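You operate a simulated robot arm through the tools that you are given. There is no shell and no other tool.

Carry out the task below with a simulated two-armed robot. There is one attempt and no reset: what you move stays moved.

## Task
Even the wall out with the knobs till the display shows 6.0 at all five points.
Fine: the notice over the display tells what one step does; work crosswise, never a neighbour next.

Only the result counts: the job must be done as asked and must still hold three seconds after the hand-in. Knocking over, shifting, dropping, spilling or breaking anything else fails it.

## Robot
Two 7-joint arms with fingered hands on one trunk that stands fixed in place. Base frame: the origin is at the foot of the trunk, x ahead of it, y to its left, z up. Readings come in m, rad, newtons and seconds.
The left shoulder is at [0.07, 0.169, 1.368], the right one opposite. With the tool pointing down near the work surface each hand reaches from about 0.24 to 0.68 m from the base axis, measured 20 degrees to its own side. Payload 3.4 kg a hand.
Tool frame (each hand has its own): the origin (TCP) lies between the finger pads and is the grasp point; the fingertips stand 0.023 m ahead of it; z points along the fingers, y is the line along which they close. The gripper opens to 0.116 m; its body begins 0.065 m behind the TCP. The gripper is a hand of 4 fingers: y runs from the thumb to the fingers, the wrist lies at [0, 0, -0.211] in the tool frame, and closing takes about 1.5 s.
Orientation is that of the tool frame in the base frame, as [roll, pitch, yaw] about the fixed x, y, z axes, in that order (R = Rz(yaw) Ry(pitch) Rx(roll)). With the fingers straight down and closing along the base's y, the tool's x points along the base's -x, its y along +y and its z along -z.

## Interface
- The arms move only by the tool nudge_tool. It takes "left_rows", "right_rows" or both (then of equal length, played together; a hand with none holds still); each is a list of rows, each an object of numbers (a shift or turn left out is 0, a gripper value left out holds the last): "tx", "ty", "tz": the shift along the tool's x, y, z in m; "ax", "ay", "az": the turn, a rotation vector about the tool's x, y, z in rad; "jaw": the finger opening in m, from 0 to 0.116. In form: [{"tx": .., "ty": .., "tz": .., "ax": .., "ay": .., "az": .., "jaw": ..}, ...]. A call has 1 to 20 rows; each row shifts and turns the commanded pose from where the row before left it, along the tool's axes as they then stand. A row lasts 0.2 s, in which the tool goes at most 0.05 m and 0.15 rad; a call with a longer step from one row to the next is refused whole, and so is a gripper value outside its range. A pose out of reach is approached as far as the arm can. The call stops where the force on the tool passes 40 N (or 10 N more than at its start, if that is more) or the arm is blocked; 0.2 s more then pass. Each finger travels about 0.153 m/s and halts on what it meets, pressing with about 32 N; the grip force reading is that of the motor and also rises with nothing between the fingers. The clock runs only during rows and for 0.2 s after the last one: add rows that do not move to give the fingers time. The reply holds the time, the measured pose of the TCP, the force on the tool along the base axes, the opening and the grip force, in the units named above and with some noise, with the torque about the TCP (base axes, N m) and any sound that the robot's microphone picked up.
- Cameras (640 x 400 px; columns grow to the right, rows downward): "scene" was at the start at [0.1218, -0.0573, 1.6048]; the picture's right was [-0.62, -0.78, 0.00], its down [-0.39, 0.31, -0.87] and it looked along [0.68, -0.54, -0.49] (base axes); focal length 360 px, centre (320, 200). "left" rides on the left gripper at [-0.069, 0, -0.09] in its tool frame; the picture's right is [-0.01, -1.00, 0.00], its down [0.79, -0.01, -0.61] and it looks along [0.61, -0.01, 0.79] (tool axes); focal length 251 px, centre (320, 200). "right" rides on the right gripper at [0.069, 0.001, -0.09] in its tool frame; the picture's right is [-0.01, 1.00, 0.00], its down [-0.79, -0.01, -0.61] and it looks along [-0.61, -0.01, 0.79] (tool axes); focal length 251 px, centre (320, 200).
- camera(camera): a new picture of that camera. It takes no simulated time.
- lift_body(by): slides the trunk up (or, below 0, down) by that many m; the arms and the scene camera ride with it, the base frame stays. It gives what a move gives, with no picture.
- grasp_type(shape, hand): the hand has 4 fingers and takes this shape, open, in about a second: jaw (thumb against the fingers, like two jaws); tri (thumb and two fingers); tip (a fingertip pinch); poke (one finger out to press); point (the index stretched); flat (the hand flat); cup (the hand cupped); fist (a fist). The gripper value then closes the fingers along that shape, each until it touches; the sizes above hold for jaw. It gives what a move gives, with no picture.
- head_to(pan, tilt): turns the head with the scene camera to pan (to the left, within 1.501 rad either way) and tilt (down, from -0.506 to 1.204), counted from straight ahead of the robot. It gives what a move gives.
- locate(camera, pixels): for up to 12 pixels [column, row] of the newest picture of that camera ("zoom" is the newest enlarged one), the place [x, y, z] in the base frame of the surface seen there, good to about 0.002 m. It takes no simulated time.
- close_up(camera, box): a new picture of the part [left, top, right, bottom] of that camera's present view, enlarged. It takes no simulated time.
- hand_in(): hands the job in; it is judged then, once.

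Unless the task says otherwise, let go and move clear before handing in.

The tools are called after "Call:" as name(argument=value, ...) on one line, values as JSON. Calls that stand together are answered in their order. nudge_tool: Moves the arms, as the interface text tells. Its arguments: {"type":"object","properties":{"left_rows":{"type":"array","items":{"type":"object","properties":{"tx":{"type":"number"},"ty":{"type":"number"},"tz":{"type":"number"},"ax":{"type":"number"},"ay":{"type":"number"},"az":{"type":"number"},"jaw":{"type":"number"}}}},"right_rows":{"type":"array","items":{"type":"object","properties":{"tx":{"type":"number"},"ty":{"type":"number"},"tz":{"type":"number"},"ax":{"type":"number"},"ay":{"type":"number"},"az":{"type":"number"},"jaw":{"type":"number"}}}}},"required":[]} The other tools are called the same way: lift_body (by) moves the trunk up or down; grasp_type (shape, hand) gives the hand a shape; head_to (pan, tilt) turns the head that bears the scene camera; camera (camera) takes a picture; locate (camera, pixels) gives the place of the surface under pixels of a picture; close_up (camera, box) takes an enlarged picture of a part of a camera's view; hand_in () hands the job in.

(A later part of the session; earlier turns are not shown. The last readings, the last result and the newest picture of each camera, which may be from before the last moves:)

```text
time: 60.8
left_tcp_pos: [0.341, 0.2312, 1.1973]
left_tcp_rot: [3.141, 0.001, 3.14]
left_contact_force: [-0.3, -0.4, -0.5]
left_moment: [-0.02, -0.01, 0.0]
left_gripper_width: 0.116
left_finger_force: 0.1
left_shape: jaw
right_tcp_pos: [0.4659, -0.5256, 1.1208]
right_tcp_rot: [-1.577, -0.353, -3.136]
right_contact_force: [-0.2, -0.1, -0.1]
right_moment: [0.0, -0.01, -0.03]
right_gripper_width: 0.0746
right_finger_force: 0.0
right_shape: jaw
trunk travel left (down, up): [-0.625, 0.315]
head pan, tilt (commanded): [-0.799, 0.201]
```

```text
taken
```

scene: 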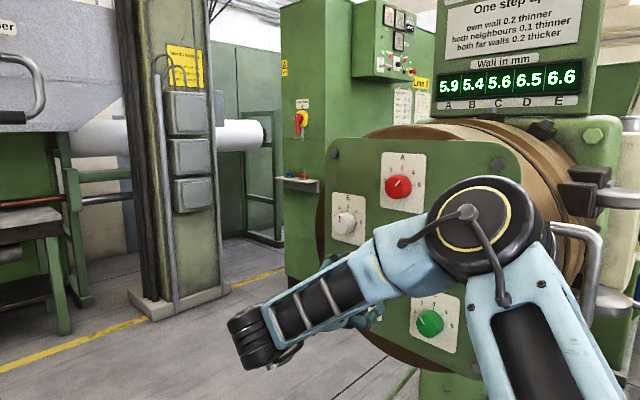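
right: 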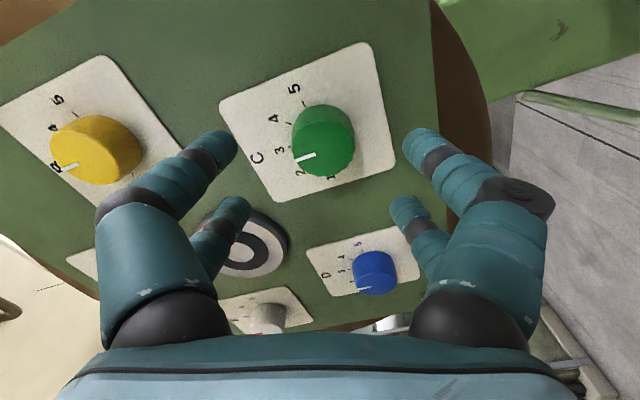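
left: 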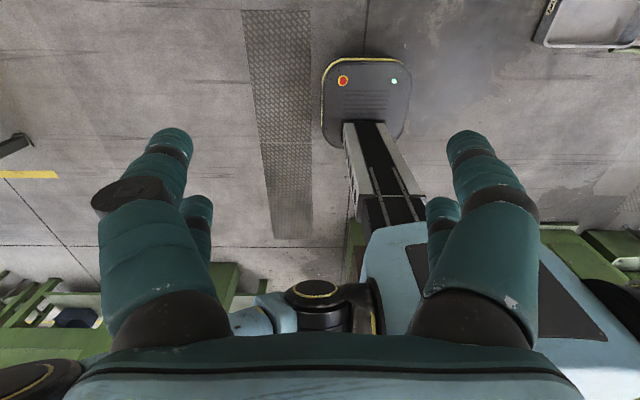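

The first half of the move went well; the elbow now sits around [490,225] in front of B. I will check its distance, then continue.

Call:
locate(camera="scene", pixels=[[430, 220], [470, 185], [515, 190], [550, 220], [545, 240], [415, 240], [385, 235]])

Call:
nudge_tool(right_rows=[{"tx": -0.0153, "ty": -0.0247}, {"tx": -0.0153, "ty": -0.0247}, {"tx": -0.0153, "ty": -0.0247}, {"tx": -0.0153, "ty": -0.0247}, {}, {}])

Call:
camera(camera="right")

Call:
close_up(camera="right", box=[200, 40, 440, 200])

Call:
camera(camera="scene")

```text
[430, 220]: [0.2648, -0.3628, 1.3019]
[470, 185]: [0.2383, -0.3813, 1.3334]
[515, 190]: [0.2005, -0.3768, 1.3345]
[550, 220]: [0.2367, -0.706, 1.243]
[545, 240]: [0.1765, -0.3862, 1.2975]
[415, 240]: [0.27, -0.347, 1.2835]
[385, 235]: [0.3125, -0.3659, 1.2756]
```

```text
time: 62.2
left_tcp_pos: [0.3414, 0.2316, 1.196]
left_tcp_rot: [-3.141, 0.0, 3.14]
left_contact_force: [0.3, 0.1, 0.1]
left_moment: [-0.02, -0.03, -0.01]
left_gripper_width: 0.1158
left_finger_force: 0.0
left_shape: jaw
right_tcp_pos: [0.5557, -0.5266, 1.1933]
right_tcp_rot: [-1.577, -0.353, -3.137]
right_contact_force: [-1.0, 0.6, -0.2]
right_moment: [0.02, 0.03, -0.01]
right_gripper_width: 0.0746
right_finger_force: 0.1
right_shape: jaw
trunk travel left (down, up): [-0.625, 0.315]
head pan, tilt (commanded): [-0.799, 0.201]
```

```text
taken
```

right: 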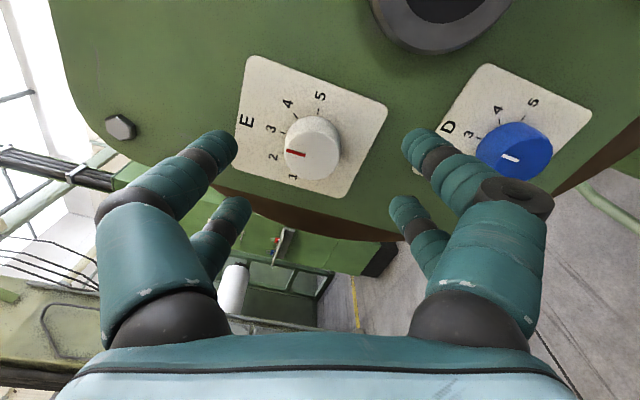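

```text
2.50 times, centred on (320, 120) of right
```

zoom: 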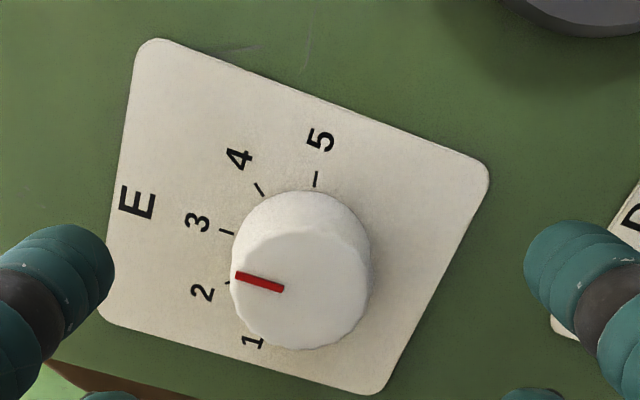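

```text
taken
```

scene: 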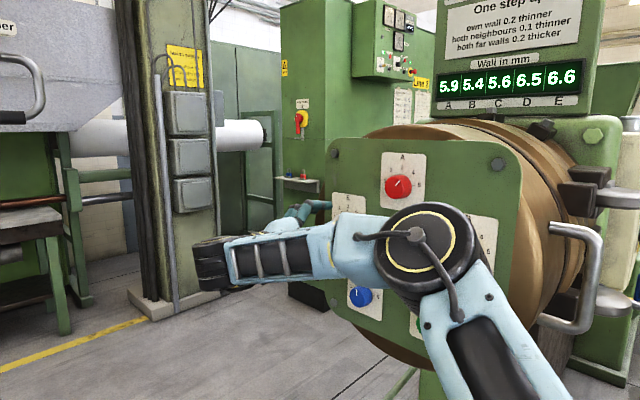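

E's pointer (red, zoom [236,275] to [283,289]) is on 3. I will fix its centre.

Call:
locate(camera="zoom", pixels=[[300, 288], [238, 288], [362, 288], [300, 235], [300, 342], [226, 232], [259, 189], [316, 178], [236, 275], [283, 289]])

```text
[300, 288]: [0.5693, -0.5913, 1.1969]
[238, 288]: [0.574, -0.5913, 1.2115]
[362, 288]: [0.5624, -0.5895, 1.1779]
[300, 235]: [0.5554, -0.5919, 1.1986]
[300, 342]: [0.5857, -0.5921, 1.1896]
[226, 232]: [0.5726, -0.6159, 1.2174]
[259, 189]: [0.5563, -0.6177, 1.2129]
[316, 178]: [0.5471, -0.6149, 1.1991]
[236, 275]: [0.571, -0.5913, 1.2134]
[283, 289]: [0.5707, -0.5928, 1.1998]
```

E's centre fits [0.570, 1.194]. I will centre on it and come in to grip depth.

Call:
nudge_tool(right_rows=[{"tx": -0.0133, "ty": -0.0059}, {}, {"tz": 0.02}, {"tz": 0.02}, {"tz": 0.017}, {}, {}])

Call:
camera(camera="right")

Call:
close_up(camera="right", box=[200, 80, 440, 240])

```text
time: 63.8
left_tcp_pos: [0.3405, 0.2315, 1.1965]
left_tcp_rot: [-3.141, 0.001, 3.14]
left_contact_force: [-0.2, -0.2, -0.8]
left_moment: [0.0, 0.0, -0.02]
left_gripper_width: 0.1158
left_finger_force: 0.0
left_shape: jaw
right_tcp_pos: [0.573, -0.5834, 1.194]
right_tcp_rot: [-1.58, -0.354, -3.136]
right_contact_force: [1.2, 1.1, 0.0]
right_moment: [0.01, 0.0, 0.01]
right_gripper_width: 0.0749
right_finger_force: 0.0
right_shape: jaw
trunk travel left (down, up): [-0.625, 0.315]
head pan, tilt (commanded): [-0.799, 0.201]
```

```text
taken
```

right: 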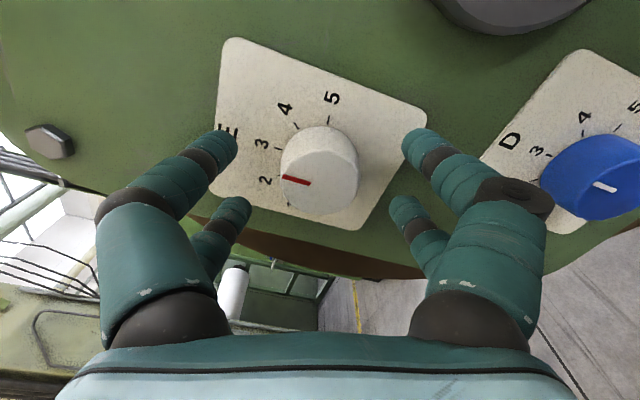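

```text
2.50 times, centred on (320, 160) of right
```

zoom: 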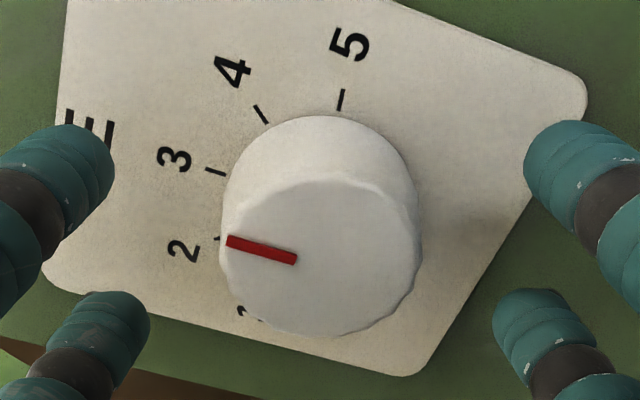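

E is centred between the fingers (zoom [321,258]). I will make a 2 mm correction in x and close slowly.

Call:
nudge_tool(right_rows=[{"tx": 0.0015, "ty": 0.0005, "tz": 0.001}, {"jaw": 0.055}, {"jaw": 0.035}, {"jaw": 0.022}, {"jaw": 0.018}, {"jaw": 0.014}, {"jaw": 0.01}, {"jaw": 0.005}, {"jaw": 0.0}, {}, {}])

Call:
close_up(camera="right", box=[200, 80, 440, 240])

Call:
close_up(camera="scene", box=[420, 40, 620, 130])

```text
time: 66.2
left_tcp_pos: [0.3402, 0.232, 1.1967]
left_tcp_rot: [-3.141, 0.001, 3.138]
left_contact_force: [0.5, 0.4, -0.4]
left_moment: [0.02, 0.01, -0.03]
left_gripper_width: 0.116
left_finger_force: 0.1
left_shape: jaw
right_tcp_pos: [0.5699, -0.583, 1.1942]
right_tcp_rot: [-1.58, -0.354, -3.136]
right_contact_force: [-4.4, 3.4, -7.1]
right_moment: [0.21, -0.01, 0.09]
right_gripper_width: 0.0097
right_finger_force: 32.3
right_shape: jaw
trunk travel left (down, up): [-0.625, 0.315]
head pan, tilt (commanded): [-0.799, 0.201]
```

```text
2.50 times, centred on (320, 160) of right
```

zoom: 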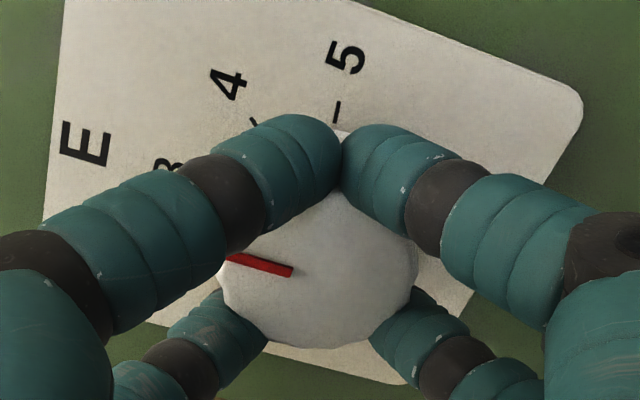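

```text
3.20 times, centred on (520, 85) of scene
```

zoom: 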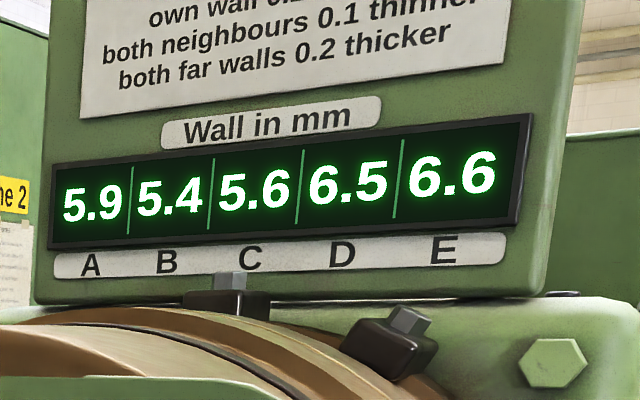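

The near finger pair is closing past the knob's edge (zoom [340,150]), so the hand sits a few mm too far toward small x. The display is unchanged; I will open slowly and recentre.

Call:
nudge_tool(right_rows=[{"jaw": 0.009}, {"jaw": 0.012}, {"jaw": 0.015}, {"jaw": 0.018}, {"jaw": 0.022}, {"jaw": 0.028}, {"jaw": 0.036}, {"jaw": 0.045}, {"jaw": 0.055}, {}, {}])

Call:
close_up(camera="right", box=[200, 80, 440, 240])

Call:
locate(camera="zoom", pixels=[[321, 262], [228, 262], [414, 262], [321, 188], [321, 338]])

Call:
close_up(camera="scene", box=[420, 40, 620, 130])

```text
time: 68.6
left_tcp_pos: [0.3402, 0.2309, 1.1967]
left_tcp_rot: [-3.141, 0.0, 3.139]
left_contact_force: [0.7, 0.0, 0.9]
left_moment: [0.0, -0.01, -0.02]
left_gripper_width: 0.1157
left_finger_force: 0.2
left_shape: jaw
right_tcp_pos: [0.5695, -0.5825, 1.1947]
right_tcp_rot: [-1.577, -0.354, -3.136]
right_contact_force: [0.5, -0.1, 0.7]
right_moment: [0.02, 0.0, 0.02]
right_gripper_width: 0.0543
right_finger_force: 0.1
right_shape: jaw
trunk travel left (down, up): [-0.625, 0.315]
head pan, tilt (commanded): [-0.799, 0.201]
```

```text
2.50 times, centred on (320, 160) of right
```

zoom: 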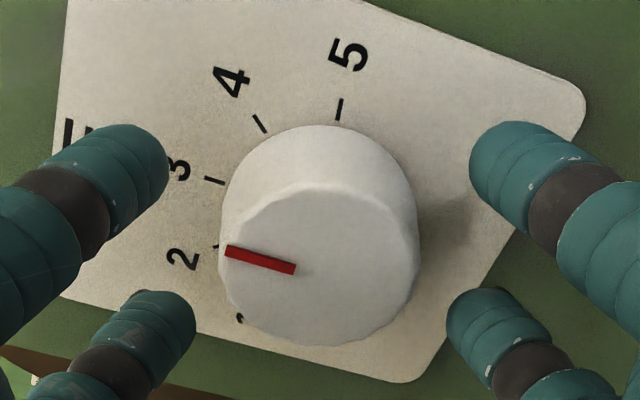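

```text
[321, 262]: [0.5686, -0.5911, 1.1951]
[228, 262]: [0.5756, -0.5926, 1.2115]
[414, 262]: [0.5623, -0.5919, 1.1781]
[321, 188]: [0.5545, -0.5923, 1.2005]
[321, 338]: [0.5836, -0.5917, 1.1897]
```

```text
3.20 times, centred on (520, 85) of scene
```

zoom: 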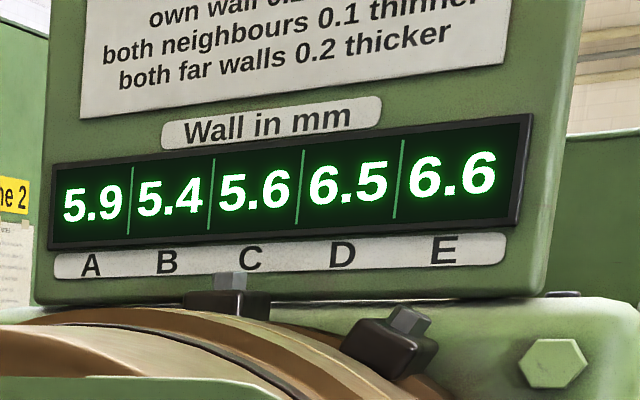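

The TCP agrees with the knob's centre, but the finger pairs close a little toward small x. I will shift 3 mm to larger x, go 2 mm deeper and close again.

Call:
nudge_tool(right_rows=[{"tx": -0.003, "ty": -0.001, "tz": 0.002}, {"jaw": 0.045}, {"jaw": 0.035}, {"jaw": 0.022}, {"jaw": 0.018}, {"jaw": 0.014}, {"jaw": 0.01}, {"jaw": 0.005}, {"jaw": 0.0}, {}, {}])

Call:
close_up(camera="right", box=[200, 80, 440, 240])

Call:
close_up(camera="scene", box=[420, 40, 620, 130])

```text
time: 71.0
left_tcp_pos: [0.341, 0.2308, 1.1971]
left_tcp_rot: [-3.141, -0.001, 3.139]
left_contact_force: [-0.2, -0.1, 0.1]
left_moment: [0.0, 0.0, -0.03]
left_gripper_width: 0.1159
left_finger_force: 0.0
left_shape: jaw
right_tcp_pos: [0.5731, -0.586, 1.1922]
right_tcp_rot: [-1.577, -0.352, -3.137]
right_contact_force: [-0.1, 0.9, -1.9]
right_moment: [0.04, 0.01, -0.05]
right_gripper_width: 0.0157
right_finger_force: 32.4
right_shape: jaw
trunk travel left (down, up): [-0.625, 0.315]
head pan, tilt (commanded): [-0.799, 0.201]
```

```text
2.50 times, centred on (320, 160) of right
```

zoom: 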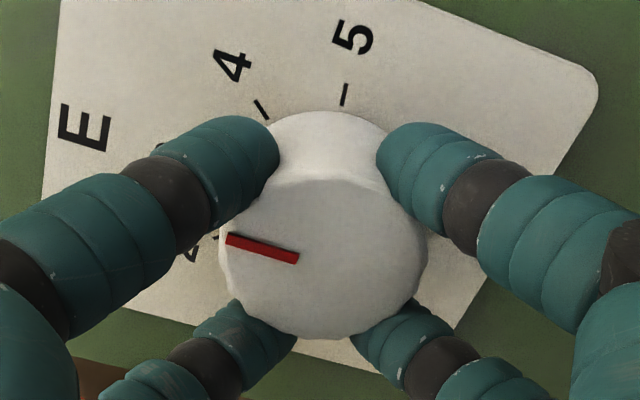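

```text
3.20 times, centred on (520, 85) of scene
```

zoom: 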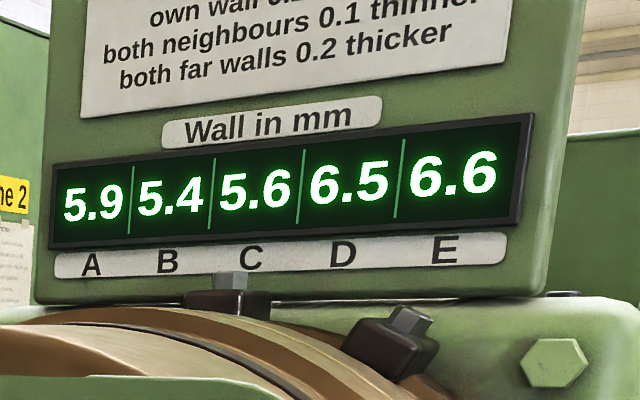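

Now the four fingers sit evenly around E (opening 0.0157, low forces). I will turn it clockwise, half a step first.

Call:
nudge_tool(right_rows=[{"az": 0.09}, {"az": 0.09}, {"az": 0.09}, {"az": 0.08}, {}])

```text
time: 72.2
left_tcp_pos: [0.3413, 0.2322, 1.1959]
left_tcp_rot: [-3.142, 0.0, 3.141]
left_contact_force: [0.2, 0.1, 0.1]
left_moment: [-0.01, -0.02, -0.01]
left_gripper_width: 0.1156
left_finger_force: 0.0
left_shape: jaw
right_tcp_pos: [0.5739, -0.5846, 1.1945]
right_tcp_rot: [-1.579, -0.002, -3.14]
right_contact_force: [-0.2, -0.5, -0.5]
right_moment: [0.03, -0.01, -0.04]
right_gripper_width: 0.0156
right_finger_force: 31.7
right_shape: jaw
trunk travel left (down, up): [-0.625, 0.315]
head pan, tilt (commanded): [-0.799, 0.201]
```

Half the step is done with low forces. I will turn the second half.

Call:
nudge_tool(right_rows=[{"az": 0.09}, {"az": 0.09}, {"az": 0.09}, {"az": 0.08}, {}, {}])

Call:
close_up(camera="scene", box=[420, 40, 620, 130])

Call:
close_up(camera="right", box=[200, 80, 440, 240])

```text
time: 73.6
left_tcp_pos: [0.3394, 0.2314, 1.1968]
left_tcp_rot: [-3.14, 0.003, 3.14]
left_contact_force: [0.0, -0.5, -0.5]
left_moment: [0.02, 0.03, -0.02]
left_gripper_width: 0.1159
left_finger_force: 0.1
left_shape: jaw
right_tcp_pos: [0.5725, -0.5841, 1.1948]
right_tcp_rot: [-1.577, 0.348, 3.141]
right_contact_force: [4.8, -5.4, 8.0]
right_moment: [-0.13, 0.03, 0.06]
right_gripper_width: 0.0153
right_finger_force: 31.7
right_shape: jaw
trunk travel left (down, up): [-0.625, 0.315]
head pan, tilt (commanded): [-0.799, 0.201]
```

```text
3.20 times, centred on (520, 85) of scene
```

zoom: 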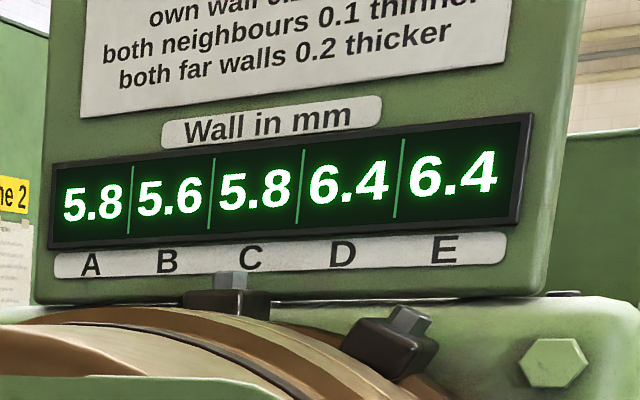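

```text
2.50 times, centred on (320, 160) of right
```

zoom: 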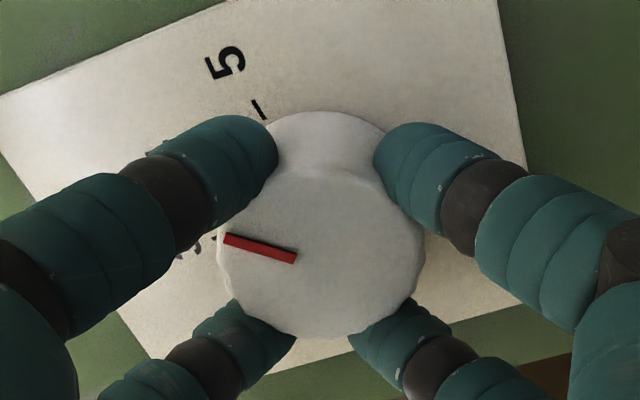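

The display reads 5.8, 5.6, 5.8, 6.4, 6.4, just as expected; two steps down on B will bring all to 6.0. I will let go of E slowly.

Call:
nudge_tool(right_rows=[{"jaw": 0.013}, {"jaw": 0.016}, {"jaw": 0.019}, {"jaw": 0.022}, {"jaw": 0.026}, {"jaw": 0.032}, {"jaw": 0.04}, {"jaw": 0.05}, {"jaw": 0.06}, {"jaw": 0.07}, {}])

Call:
close_up(camera="scene", box=[420, 40, 620, 130])

Call:
close_up(camera="right", box=[200, 80, 440, 240])

```text
time: 76.0
left_tcp_pos: [0.3405, 0.2313, 1.1967]
left_tcp_rot: [-3.141, 0.001, 3.14]
left_contact_force: [0.0, 0.6, -0.3]
left_moment: [0.01, 0.0, -0.03]
left_gripper_width: 0.1159
left_finger_force: 0.0
left_shape: jaw
right_tcp_pos: [0.5738, -0.5839, 1.1948]
right_tcp_rot: [-1.577, 0.347, -3.141]
right_contact_force: [0.4, 0.6, -0.9]
right_moment: [0.0, -0.01, -0.04]
right_gripper_width: 0.0691
right_finger_force: 0.0
right_shape: jaw
trunk travel left (down, up): [-0.625, 0.315]
head pan, tilt (commanded): [-0.799, 0.201]
```

```text
3.20 times, centred on (520, 85) of scene
```

zoom: 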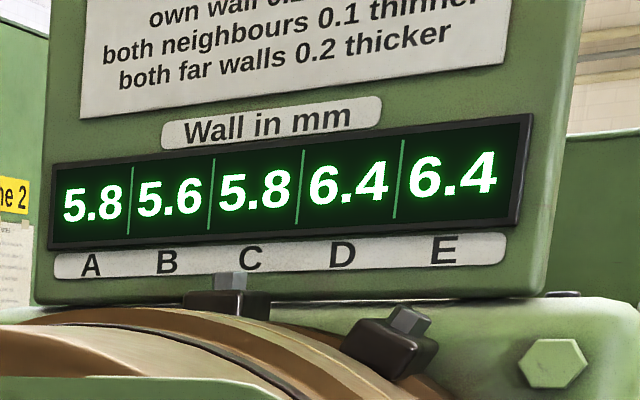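

```text
2.50 times, centred on (320, 160) of right
```

zoom: 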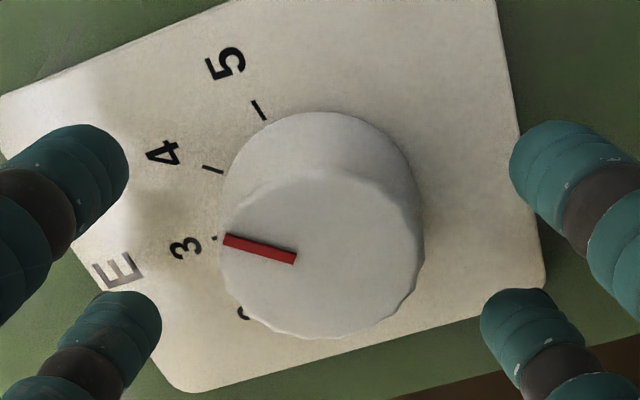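

E holds at 4 after release. Next is B (not a neighbour of E), two steps down, which sits close in; raising the trunk should give the folded arm more room. I will back out first.

Call:
nudge_tool(right_rows=[{"jaw": 0.075}, {"tz": -0.015}, {"tz": -0.025}, {"tz": -0.025}, {}, {"az": -0.0875}, {"az": -0.0875}, {"az": -0.0875}, {"az": -0.0875}, {}, {}])

Call:
camera(camera="scene")

Call:
close_up(camera="scene", box=[420, 40, 620, 130])

```text
time: 78.4
left_tcp_pos: [0.3421, 0.2319, 1.1971]
left_tcp_rot: [3.139, 0.0, 3.14]
left_contact_force: [-0.7, -0.4, 0.6]
left_moment: [-0.02, 0.02, -0.01]
left_gripper_width: 0.116
left_finger_force: 0.1
left_shape: jaw
right_tcp_pos: [0.5727, -0.5204, 1.1933]
right_tcp_rot: [-1.578, -0.003, -3.14]
right_contact_force: [-0.2, -0.7, -0.1]
right_moment: [0.01, 0.03, 0.0]
right_gripper_width: 0.0745
right_finger_force: 0.2
right_shape: jaw
trunk travel left (down, up): [-0.625, 0.315]
head pan, tilt (commanded): [-0.799, 0.201]
```

```text
taken
```

scene: 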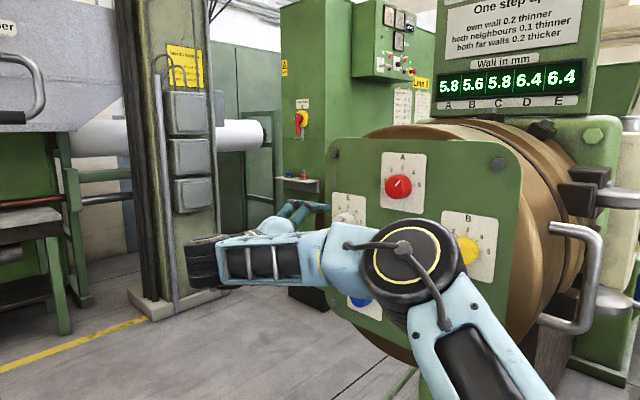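

```text
3.20 times, centred on (520, 85) of scene
```

zoom: 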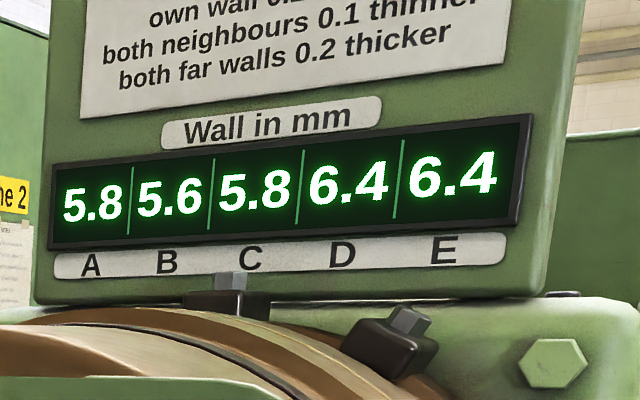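

The display holds at 5.8, 5.6, 5.8, 6.4, 6.4. I will raise the trunk by 0.3, which lifts the shoulder and gives reach room for B, and tilt the head to keep the panel and display in view.

Call:
lift_body(by=0.3)

Call:
head_to(pan=-0.85, tilt=0.55)

Call:
camera(camera="scene")

```text
time: 81.4
left_tcp_pos: [0.3401, 0.2312, 1.4978]
left_tcp_rot: [3.141, -0.002, 3.14]
left_contact_force: [-0.3, 0.9, -0.3]
left_moment: [-0.01, 0.0, -0.04]
left_gripper_width: 0.1157
left_finger_force: 0.0
left_shape: jaw
right_tcp_pos: [0.5727, -0.5206, 1.4944]
right_tcp_rot: [-1.578, -0.003, -3.139]
right_contact_force: [-0.1, -0.7, -0.1]
right_moment: [0.03, 0.02, 0.03]
right_gripper_width: 0.0745
right_finger_force: 0.1
right_shape: jaw
trunk travel left (down, up): [-0.925, 0.015]
head pan, tilt (commanded): [-0.799, 0.201]
```

```text
time: 82.2
left_tcp_pos: [0.3419, 0.2314, 1.4955]
left_tcp_rot: [-3.141, 0.001, 3.141]
left_contact_force: [-0.3, -0.1, 0.8]
left_moment: [-0.01, 0.03, 0.0]
left_gripper_width: 0.1161
left_finger_force: 0.0
left_shape: jaw
right_tcp_pos: [0.5734, -0.52, 1.4945]
right_tcp_rot: [-1.578, -0.004, -3.139]
right_contact_force: [-0.3, 0.2, -0.2]
right_moment: [0.02, -0.01, 0.0]
right_gripper_width: 0.0744
right_finger_force: 0.1
right_shape: jaw
trunk travel left (down, up): [-0.925, 0.015]
head pan, tilt (commanded): [-0.85, 0.55]
```

```text
taken
```

scene: 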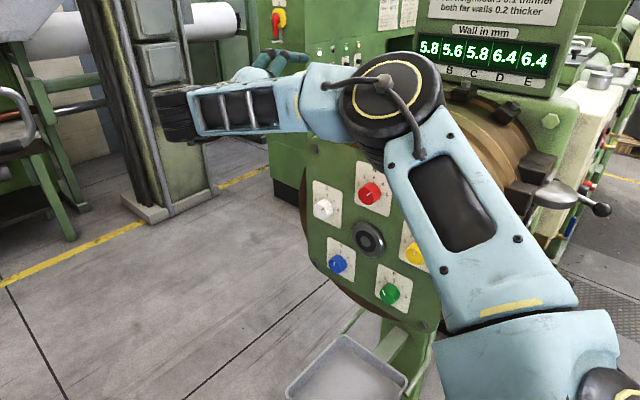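

The display is in view at [490,55] and reads 5.8, 5.6, 5.8, 6.4, 6.4. I will move the hand down and across toward B in stages.

Call:
nudge_tool(right_rows=[{"tx": 0.0243, "ty": 0.0286}, {"tx": 0.0243, "ty": 0.0286}, {"tx": 0.0243, "ty": 0.0286}, {"tx": 0.0243, "ty": 0.0286}, {"tx": 0.0243, "ty": 0.0286}, {"tx": 0.0243, "ty": 0.0286}, {"tx": 0.0243, "ty": 0.0286}, {}, {}])

Call:
camera(camera="scene")

```text
time: 84.2
left_tcp_pos: [0.3409, 0.2309, 1.496]
left_tcp_rot: [3.141, -0.001, 3.14]
left_contact_force: [-0.2, -1.2, 0.6]
left_moment: [0.01, 0.0, -0.01]
left_gripper_width: 0.1157
left_finger_force: 0.2
left_shape: jaw
right_tcp_pos: [0.4029, -0.5182, 1.296]
right_tcp_rot: [-1.578, -0.003, -3.139]
right_contact_force: [1.1, 0.9, 0.9]
right_moment: [0.01, -0.04, -0.02]
right_gripper_width: 0.0747
right_finger_force: 0.1
right_shape: jaw
trunk travel left (down, up): [-0.925, 0.015]
head pan, tilt (commanded): [-0.85, 0.55]
```

```text
taken
```

scene: 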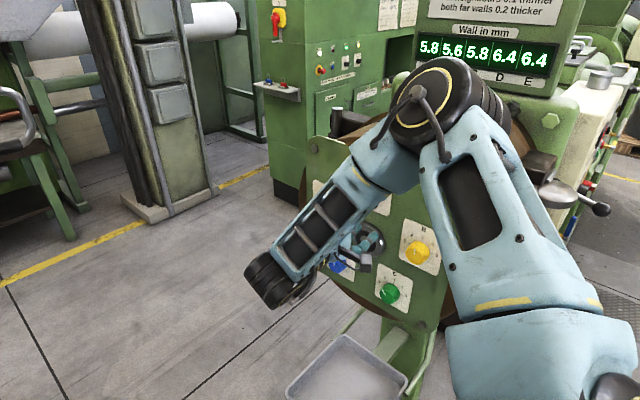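

No reach trouble so far, with the hand at [0.403, -0.518, 1.296]. I will go forward 2.5 cm, still clear of the knob faces, and then on to B in small steps.

Call:
nudge_tool(right_rows=[{"tz": 0.025}, {"tx": 0.015, "ty": 0.02}, {"tx": 0.015, "ty": 0.02}, {"tx": 0.015, "ty": 0.02}, {}, {}])

Call:
camera(camera="right")

```text
time: 85.6
left_tcp_pos: [0.3411, 0.2329, 1.4964]
left_tcp_rot: [-3.14, 0.0, 3.14]
left_contact_force: [-0.6, 0.1, 0.1]
left_moment: [0.01, 0.0, -0.02]
left_gripper_width: 0.1158
left_finger_force: 0.1
left_shape: jaw
right_tcp_pos: [0.3584, -0.5418, 1.2335]
right_tcp_rot: [-1.579, -0.004, -3.139]
right_contact_force: [-0.8, -0.6, 0.3]
right_moment: [0.03, 0.02, 0.01]
right_gripper_width: 0.0745
right_finger_force: 0.1
right_shape: jaw
trunk travel left (down, up): [-0.925, 0.015]
head pan, tilt (commanded): [-0.85, 0.55]
```

```text
taken
```

right: 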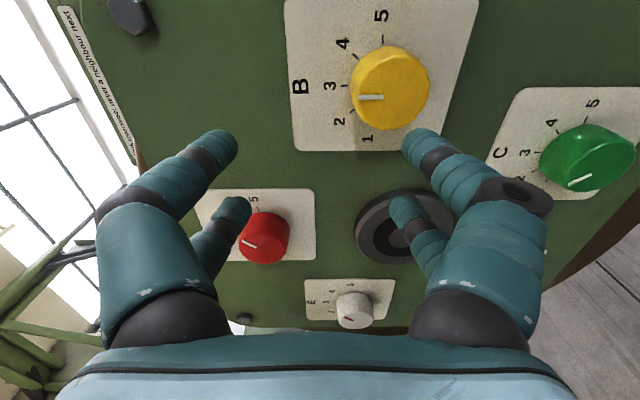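

B is at [390,88] in the right camera, pointer on 3, and the arm still has reach. I will continue the last 3–4 cm in small steps.

Call:
nudge_tool(right_rows=[{"tx": 0.01, "ty": 0.013}, {"tx": 0.01, "ty": 0.013}, {"tx": 0.01, "ty": 0.013}, {}, {}])

Call:
camera(camera="right")

Call:
close_up(camera="right", box=[200, 40, 440, 200])

```text
time: 86.8
left_tcp_pos: [0.3407, 0.2308, 1.4967]
left_tcp_rot: [3.141, 0.0, 3.139]
left_contact_force: [-0.4, -0.5, 0.2]
left_moment: [0.04, 0.0, 0.01]
left_gripper_width: 0.116
left_finger_force: 0.1
left_shape: jaw
right_tcp_pos: [0.3268, -0.5435, 1.1959]
right_tcp_rot: [-1.578, -0.003, -3.14]
right_contact_force: [-0.6, 0.1, -0.1]
right_moment: [0.01, 0.01, 0.02]
right_gripper_width: 0.0745
right_finger_force: 0.1
right_shape: jaw
trunk travel left (down, up): [-0.925, 0.015]
head pan, tilt (commanded): [-0.85, 0.55]
```

```text
taken
```

right: 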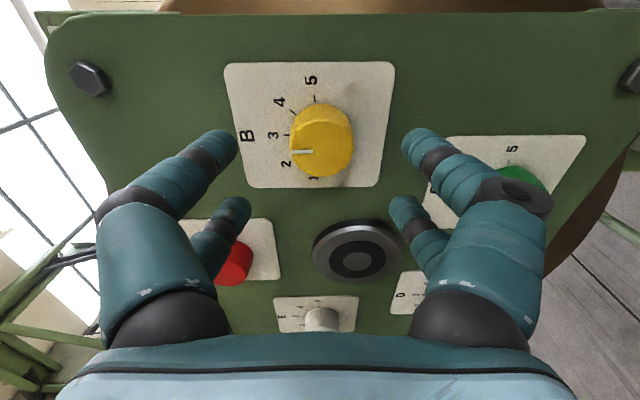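

```text
2.50 times, centred on (320, 120) of right
```

zoom: 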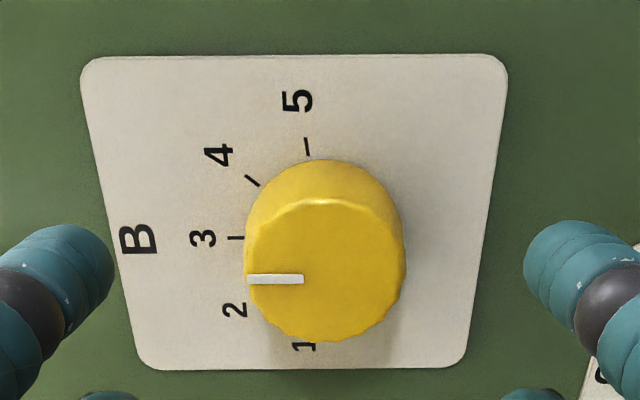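

B is right in front of the hand, pointer on 3. I will measure its centre, then test whether the arm can turn here.

Call:
locate(camera="zoom", pixels=[[325, 271], [254, 268], [397, 268], [325, 206], [325, 336], [235, 238], [252, 181], [307, 147]])

Call:
nudge_tool(right_rows=[{"az": 0.08}, {}, {}])

```text
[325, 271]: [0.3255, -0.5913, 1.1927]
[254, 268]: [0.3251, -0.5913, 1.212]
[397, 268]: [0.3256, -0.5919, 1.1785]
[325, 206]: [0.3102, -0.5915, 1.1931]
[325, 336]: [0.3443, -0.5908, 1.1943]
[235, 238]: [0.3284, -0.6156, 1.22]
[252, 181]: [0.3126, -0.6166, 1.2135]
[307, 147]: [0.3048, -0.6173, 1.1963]
```

```text
time: 87.6
left_tcp_pos: [0.3406, 0.2324, 1.4956]
left_tcp_rot: [3.142, 0.0, 3.141]
left_contact_force: [0.5, -0.7, -0.1]
left_moment: [-0.01, 0.01, 0.01]
left_gripper_width: 0.1158
left_finger_force: 0.1
left_shape: jaw
right_tcp_pos: [0.3264, -0.5426, 1.196]
right_tcp_rot: [-1.577, 0.076, -3.139]
right_contact_force: [0.1, 0.2, -0.3]
right_moment: [0.01, -0.01, 0.01]
right_gripper_width: 0.0747
right_finger_force: 0.1
right_shape: jaw
trunk travel left (down, up): [-0.925, 0.015]
head pan, tilt (commanded): [-0.85, 0.55]
```

B's centre is about [0.327, 1.194] and the first small turn went fine. I will turn further in small steps, stopping at any reach warning.

Call:
nudge_tool(right_rows=[{"az": 0.09}, {}])

Call:
nudge_tool(right_rows=[{"az": 0.09}, {}])

```text
time: 88.2
left_tcp_pos: [0.3417, 0.2314, 1.4956]
left_tcp_rot: [-3.14, -0.001, 3.141]
left_contact_force: [0.0, -0.3, -0.2]
left_moment: [-0.03, 0.01, -0.02]
left_gripper_width: 0.1158
left_finger_force: 0.0
left_shape: jaw
right_tcp_pos: [0.3331, -0.552, 1.1975]
right_tcp_rot: [-1.581, 0.166, -3.14]
right_contact_force: [-0.1, -0.1, -0.2]
right_moment: [0.0, -0.02, 0.03]
right_gripper_width: 0.0747
right_finger_force: 0.0
right_shape: jaw
right hand out of reach, approached as far as the arm can: row 1
trunk travel left (down, up): [-0.925, 0.015]
head pan, tilt (commanded): [-0.85, 0.55]
```

```text
time: 88.8
left_tcp_pos: [0.3402, 0.2306, 1.4957]
left_tcp_rot: [3.141, 0.0, 3.14]
left_contact_force: [-0.4, -0.9, 0.6]
left_moment: [0.01, -0.01, 0.03]
left_gripper_width: 0.1159
left_finger_force: 0.1
left_shape: jaw
right_tcp_pos: [0.3419, -0.5659, 1.2001]
right_tcp_rot: [-1.579, 0.257, 3.141]
right_contact_force: [0.2, -0.6, 0.5]
right_moment: [0.01, 0.0, -0.05]
right_gripper_width: 0.0743
right_finger_force: 0.1
right_shape: jaw
right hand out of reach, approached as far as the arm can: row 1
trunk travel left (down, up): [-0.925, 0.015]
head pan, tilt (commanded): [-0.85, 0.55]
```

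Turning the other way (+) runs out of reach here beyond about +0.1, so I will return to level, recentre, and test the negative direction, which is the one B needs.

Call:
nudge_tool(right_rows=[{"az": -0.086}, {"az": -0.086}, {"az": -0.085}, {"tz": -0.02}, {"tx": 0.0145, "ty": 0.006}, {}, {}])

Call:
nudge_tool(right_rows=[{"az": -0.09}, {"az": -0.09}, {}])

```text
time: 90.4
left_tcp_pos: [0.3415, 0.2321, 1.4964]
left_tcp_rot: [-3.141, 0.002, 3.141]
left_contact_force: [0.1, -0.9, -0.3]
left_moment: [-0.02, 0.01, 0.02]
left_gripper_width: 0.1161
left_finger_force: 0.0
left_shape: jaw
right_tcp_pos: [0.3273, -0.5459, 1.1917]
right_tcp_rot: [-1.576, -0.001, -3.14]
right_contact_force: [0.9, 1.0, -0.5]
right_moment: [0.02, -0.04, -0.02]
right_gripper_width: 0.0746
right_finger_force: 0.1
right_shape: jaw
trunk travel left (down, up): [-0.925, 0.015]
head pan, tilt (commanded): [-0.85, 0.55]
```

```text
time: 91.2
left_tcp_pos: [0.3416, 0.2315, 1.4969]
left_tcp_rot: [3.14, 0.001, 3.139]
left_contact_force: [-0.2, -1.0, -0.1]
left_moment: [0.01, 0.02, 0.01]
left_gripper_width: 0.1159
left_finger_force: 0.1
left_shape: jaw
right_tcp_pos: [0.3279, -0.5446, 1.1934]
right_tcp_rot: [-1.577, -0.182, -3.137]
right_contact_force: [0.3, 0.2, -0.4]
right_moment: [-0.01, 0.0, 0.03]
right_gripper_width: 0.0746
right_finger_force: 0.1
right_shape: jaw
trunk travel left (down, up): [-0.925, 0.015]
head pan, tilt (commanded): [-0.85, 0.55]
```

Turning negative to -0.18 is free. I will keep testing further down in small steps.

Call:
nudge_tool(right_rows=[{"az": -0.1}, {"az": -0.1}, {}])

Call:
nudge_tool(right_rows=[{"az": -0.1}, {"az": -0.1}, {}])

Call:
nudge_tool(right_rows=[{"az": -0.1}, {}])

Call:
camera(camera="scene")

```text
time: 92.0
left_tcp_pos: [0.3414, 0.2314, 1.4977]
left_tcp_rot: [3.141, 0.0, 3.14]
left_contact_force: [0.7, 0.0, 0.1]
left_moment: [0.03, -0.02, 0.01]
left_gripper_width: 0.1158
left_finger_force: 0.0
left_shape: jaw
right_tcp_pos: [0.3281, -0.5455, 1.193]
right_tcp_rot: [-1.579, -0.38, -3.138]
right_contact_force: [-0.5, -0.9, -0.3]
right_moment: [0.0, -0.01, 0.01]
right_gripper_width: 0.0746
right_finger_force: 0.1
right_shape: jaw
trunk travel left (down, up): [-0.925, 0.015]
head pan, tilt (commanded): [-0.85, 0.55]
```

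```text
time: 92.8
left_tcp_pos: [0.3417, 0.2316, 1.4962]
left_tcp_rot: [-3.14, 0.001, 3.14]
left_contact_force: [0.5, 0.8, -0.4]
left_moment: [0.03, -0.02, -0.03]
left_gripper_width: 0.1159
left_finger_force: 0.0
left_shape: jaw
right_tcp_pos: [0.3275, -0.5452, 1.1935]
right_tcp_rot: [-1.579, -0.582, -3.135]
right_contact_force: [0.4, 0.4, 0.4]
right_moment: [0.02, 0.03, -0.03]
right_gripper_width: 0.0748
right_finger_force: 0.0
right_shape: jaw
trunk travel left (down, up): [-0.925, 0.015]
head pan, tilt (commanded): [-0.85, 0.55]
```

```text
time: 93.4
left_tcp_pos: [0.3406, 0.2316, 1.4968]
left_tcp_rot: [-3.14, -0.001, 3.141]
left_contact_force: [0.4, 0.4, -0.3]
left_moment: [-0.03, 0.02, 0.0]
left_gripper_width: 0.1157
left_finger_force: 0.1
left_shape: jaw
right_tcp_pos: [0.3264, -0.5452, 1.193]
right_tcp_rot: [-1.581, -0.681, -3.135]
right_contact_force: [0.1, 0.2, 0.4]
right_moment: [0.01, 0.0, 0.02]
right_gripper_width: 0.0746
right_finger_force: 0.2
right_shape: jaw
trunk travel left (down, up): [-0.925, 0.015]
head pan, tilt (commanded): [-0.85, 0.55]
```

```text
taken
```

scene: 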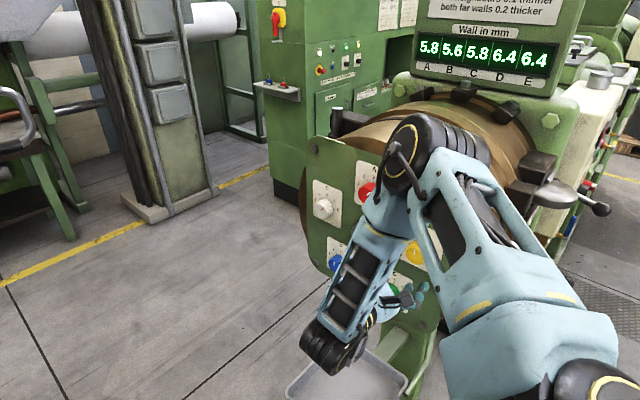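

The arm turns freely to -0.68 here, and the display is unchanged. I will return to level, then go in and grip B, to turn it one step from 0 to -0.70.

Call:
nudge_tool(right_rows=[{"az": 0.097}, {"az": 0.097}, {"az": 0.097}, {"az": 0.097}, {"az": 0.097}, {"az": 0.097}, {"az": 0.097}, {}, {"tz": 0.02}, {"tz": 0.019}, {}, {}])

Call:
close_up(camera="right", box=[200, 80, 440, 240])

Call:
locate(camera="zoom", pixels=[[320, 262], [228, 262], [414, 262], [321, 188], [321, 338]])

```text
time: 96.0
left_tcp_pos: [0.341, 0.2321, 1.4955]
left_tcp_rot: [-3.14, 0.0, 3.139]
left_contact_force: [0.1, -0.3, 0.0]
left_moment: [-0.01, -0.02, 0.02]
left_gripper_width: 0.116
left_finger_force: 0.1
left_shape: jaw
right_tcp_pos: [0.3264, -0.583, 1.1926]
right_tcp_rot: [-1.577, -0.002, -3.139]
right_contact_force: [-0.2, -0.4, -0.6]
right_moment: [-0.04, -0.01, -0.01]
right_gripper_width: 0.0747
right_finger_force: 0.0
right_shape: jaw
trunk travel left (down, up): [-0.925, 0.015]
head pan, tilt (commanded): [-0.85, 0.55]
```

```text
2.50 times, centred on (320, 160) of right
```

zoom: 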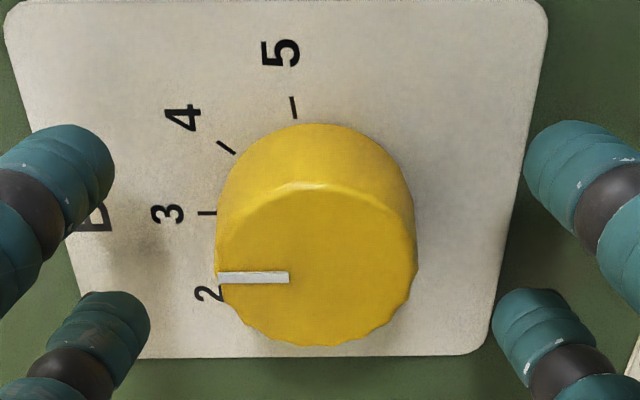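

```text
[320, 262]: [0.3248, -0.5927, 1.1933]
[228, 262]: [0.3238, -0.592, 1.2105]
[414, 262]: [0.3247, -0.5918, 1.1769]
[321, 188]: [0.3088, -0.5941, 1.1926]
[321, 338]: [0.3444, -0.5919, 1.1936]
```

B sits well between the fingers (zoom centre [316,265]). I will shift about 3 mm toward larger x, 1 mm up, 2 mm deeper, and close slowly.

Call:
nudge_tool(right_rows=[{"tx": -0.0028, "ty": -0.001, "tz": 0.002}, {"jaw": 0.055}, {"jaw": 0.035}, {"jaw": 0.022}, {"jaw": 0.018}, {"jaw": 0.014}, {"jaw": 0.01}, {"jaw": 0.005}, {"jaw": 0.0}, {}, {}])

Call:
close_up(camera="right", box=[200, 80, 440, 240])

Call:
close_up(camera="scene", box=[390, 10, 590, 100])

```text
time: 98.4
left_tcp_pos: [0.3413, 0.2323, 1.4956]
left_tcp_rot: [3.14, 0.0, 3.139]
left_contact_force: [-0.3, -0.6, 0.4]
left_moment: [0.01, -0.01, -0.02]
left_gripper_width: 0.1157
left_finger_force: 0.0
left_shape: jaw
right_tcp_pos: [0.3301, -0.5869, 1.1934]
right_tcp_rot: [-1.577, -0.002, -3.139]
right_contact_force: [1.3, 1.1, -0.6]
right_moment: [0.02, 0.0, -0.03]
right_gripper_width: 0.016
right_finger_force: 32.9
right_shape: jaw
trunk travel left (down, up): [-0.925, 0.015]
head pan, tilt (commanded): [-0.85, 0.55]
```

```text
2.50 times, centred on (320, 160) of right
```

zoom: 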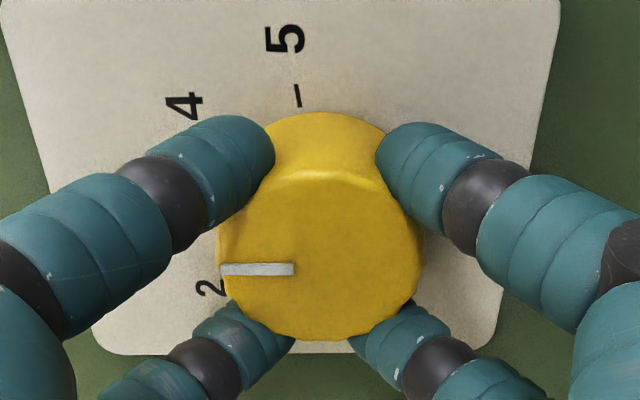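

```text
3.20 times, centred on (490, 55) of scene
```

zoom: 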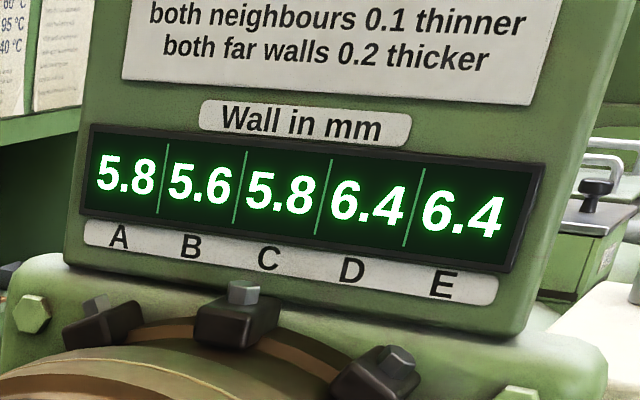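

An even grip on B (32.9 N, opening 0.016) and the display is unchanged. I will turn it counter-clockwise one step, in two halves.

Call:
nudge_tool(right_rows=[{"az": -0.09}, {"az": -0.09}, {"az": -0.09}, {"az": -0.08}, {}])

Call:
nudge_tool(right_rows=[{"az": -0.09}, {"az": -0.09}, {"az": -0.09}, {"az": -0.08}, {}, {}])

Call:
close_up(camera="scene", box=[390, 10, 590, 100])

Call:
close_up(camera="right", box=[200, 80, 440, 240])

```text
time: 99.6
left_tcp_pos: [0.3417, 0.2329, 1.4966]
left_tcp_rot: [3.141, 0.0, 3.14]
left_contact_force: [-0.3, 0.5, 0.2]
left_moment: [-0.01, -0.03, -0.06]
left_gripper_width: 0.1156
left_finger_force: 0.1
left_shape: jaw
right_tcp_pos: [0.3298, -0.5865, 1.1941]
right_tcp_rot: [-1.579, -0.352, -3.139]
right_contact_force: [-1.5, 6.6, -11.4]
right_moment: [0.22, -0.06, -0.15]
right_gripper_width: 0.0157
right_finger_force: 32.8
right_shape: jaw
trunk travel left (down, up): [-0.925, 0.015]
head pan, tilt (commanded): [-0.85, 0.55]
```

```text
time: 101.0
left_tcp_pos: [0.341, 0.23, 1.496]
left_tcp_rot: [3.141, -0.001, 3.14]
left_contact_force: [1.3, 0.2, 0.1]
left_moment: [-0.02, 0.0, 0.0]
left_gripper_width: 0.1161
left_finger_force: 0.0
left_shape: jaw
right_tcp_pos: [0.3306, -0.586, 1.1936]
right_tcp_rot: [-1.581, -0.703, -3.133]
right_contact_force: [-3.3, 10.4, -18.2]
right_moment: [0.37, -0.01, -0.2]
right_gripper_width: 0.0155
right_finger_force: 32.1
right_shape: jaw
trunk travel left (down, up): [-0.925, 0.015]
head pan, tilt (commanded): [-0.85, 0.55]
```

```text
3.20 times, centred on (490, 55) of scene
```

zoom: 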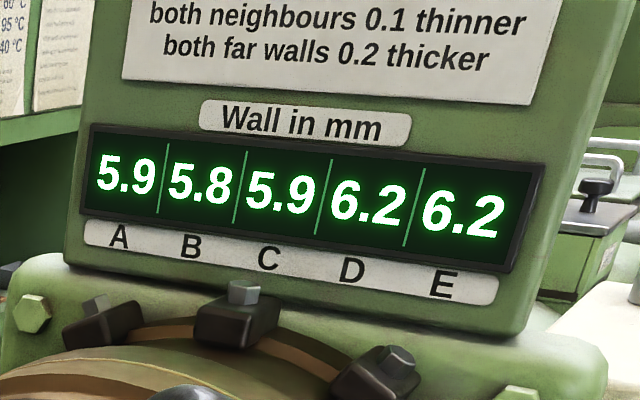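

```text
2.50 times, centred on (320, 160) of right
```

zoom: 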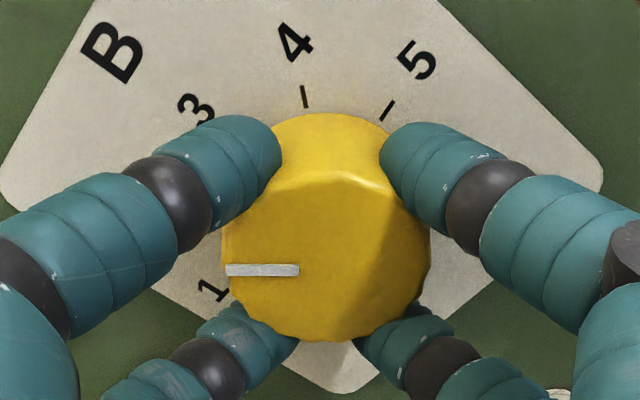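

The display reads 5.9, 5.8, 5.9, 6.2, 6.2 — B one step down; one more will finish it. The knob presses on the hand with about 20 N, so I will ease the hand 1.5 mm down before letting go slowly.

Call:
nudge_tool(right_rows=[{"tx": -0.0008, "ty": 0.0013, "tz": -0.001}, {}, {"jaw": 0.013}, {"jaw": 0.016}, {"jaw": 0.019}, {"jaw": 0.022}, {"jaw": 0.026}, {"jaw": 0.032}, {"jaw": 0.04}, {"jaw": 0.05}, {"jaw": 0.06}, {"jaw": 0.07}, {}])

Call:
close_up(camera="scene", box=[390, 10, 590, 100])

Call:
close_up(camera="right", box=[200, 80, 440, 240])

```text
time: 103.8
left_tcp_pos: [0.3407, 0.2327, 1.4964]
left_tcp_rot: [3.141, 0.001, 3.14]
left_contact_force: [0.7, 0.0, -0.3]
left_moment: [0.01, -0.01, -0.01]
left_gripper_width: 0.1157
left_finger_force: 0.2
left_shape: jaw
right_tcp_pos: [0.3283, -0.5861, 1.1922]
right_tcp_rot: [-1.581, -0.702, -3.135]
right_contact_force: [-0.6, 0.0, 0.2]
right_moment: [0.0, 0.02, -0.01]
right_gripper_width: 0.0693
right_finger_force: 0.0
right_shape: jaw
trunk travel left (down, up): [-0.925, 0.015]
head pan, tilt (commanded): [-0.85, 0.55]
```

```text
3.20 times, centred on (490, 55) of scene
```

zoom: 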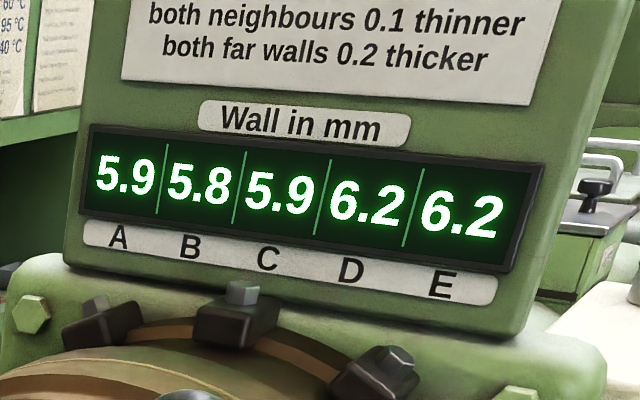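

```text
2.50 times, centred on (320, 160) of right
```

zoom: 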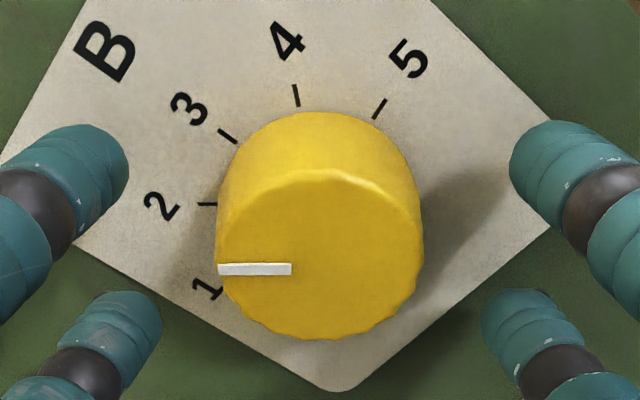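

B holds at 2 after release. I will back out 4 cm, turn the hand back to level, come in again and check the centring.

Call:
nudge_tool(right_rows=[{"jaw": 0.075, "tz": -0.02}, {"tz": -0.02}, {}, {"az": 0.1}, {"az": 0.1}, {"az": 0.1}, {"az": 0.1}, {"az": 0.1}, {"az": 0.1}, {"az": 0.1}, {}, {}])

Call:
close_up(camera="right", box=[200, 40, 440, 200])

Call:
close_up(camera="scene", box=[390, 10, 590, 100])

```text
time: 106.4
left_tcp_pos: [0.3415, 0.2311, 1.4956]
left_tcp_rot: [-3.141, -0.001, 3.141]
left_contact_force: [-0.3, 0.9, -0.4]
left_moment: [0.02, -0.02, 0.0]
left_gripper_width: 0.1158
left_finger_force: 0.0
left_shape: jaw
right_tcp_pos: [0.3283, -0.546, 1.1924]
right_tcp_rot: [-1.578, 0.001, -3.138]
right_contact_force: [0.9, 0.6, 0.3]
right_moment: [0.02, 0.02, 0.0]
right_gripper_width: 0.0743
right_finger_force: 0.0
right_shape: jaw
trunk travel left (down, up): [-0.925, 0.015]
head pan, tilt (commanded): [-0.85, 0.55]
```

```text
2.50 times, centred on (320, 120) of right
```

zoom: 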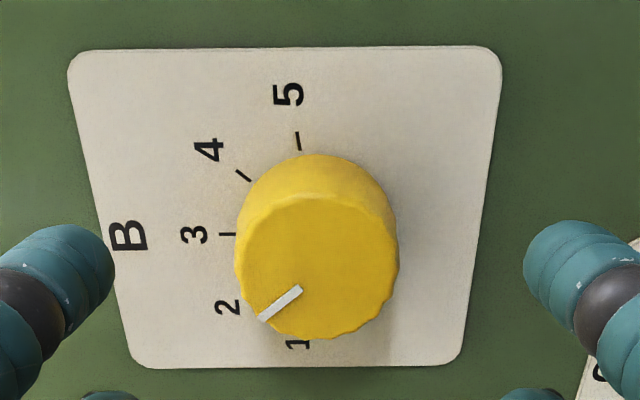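

```text
3.20 times, centred on (490, 55) of scene
```

zoom: 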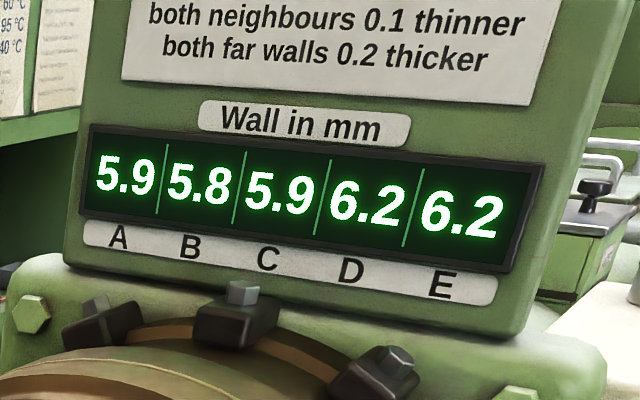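

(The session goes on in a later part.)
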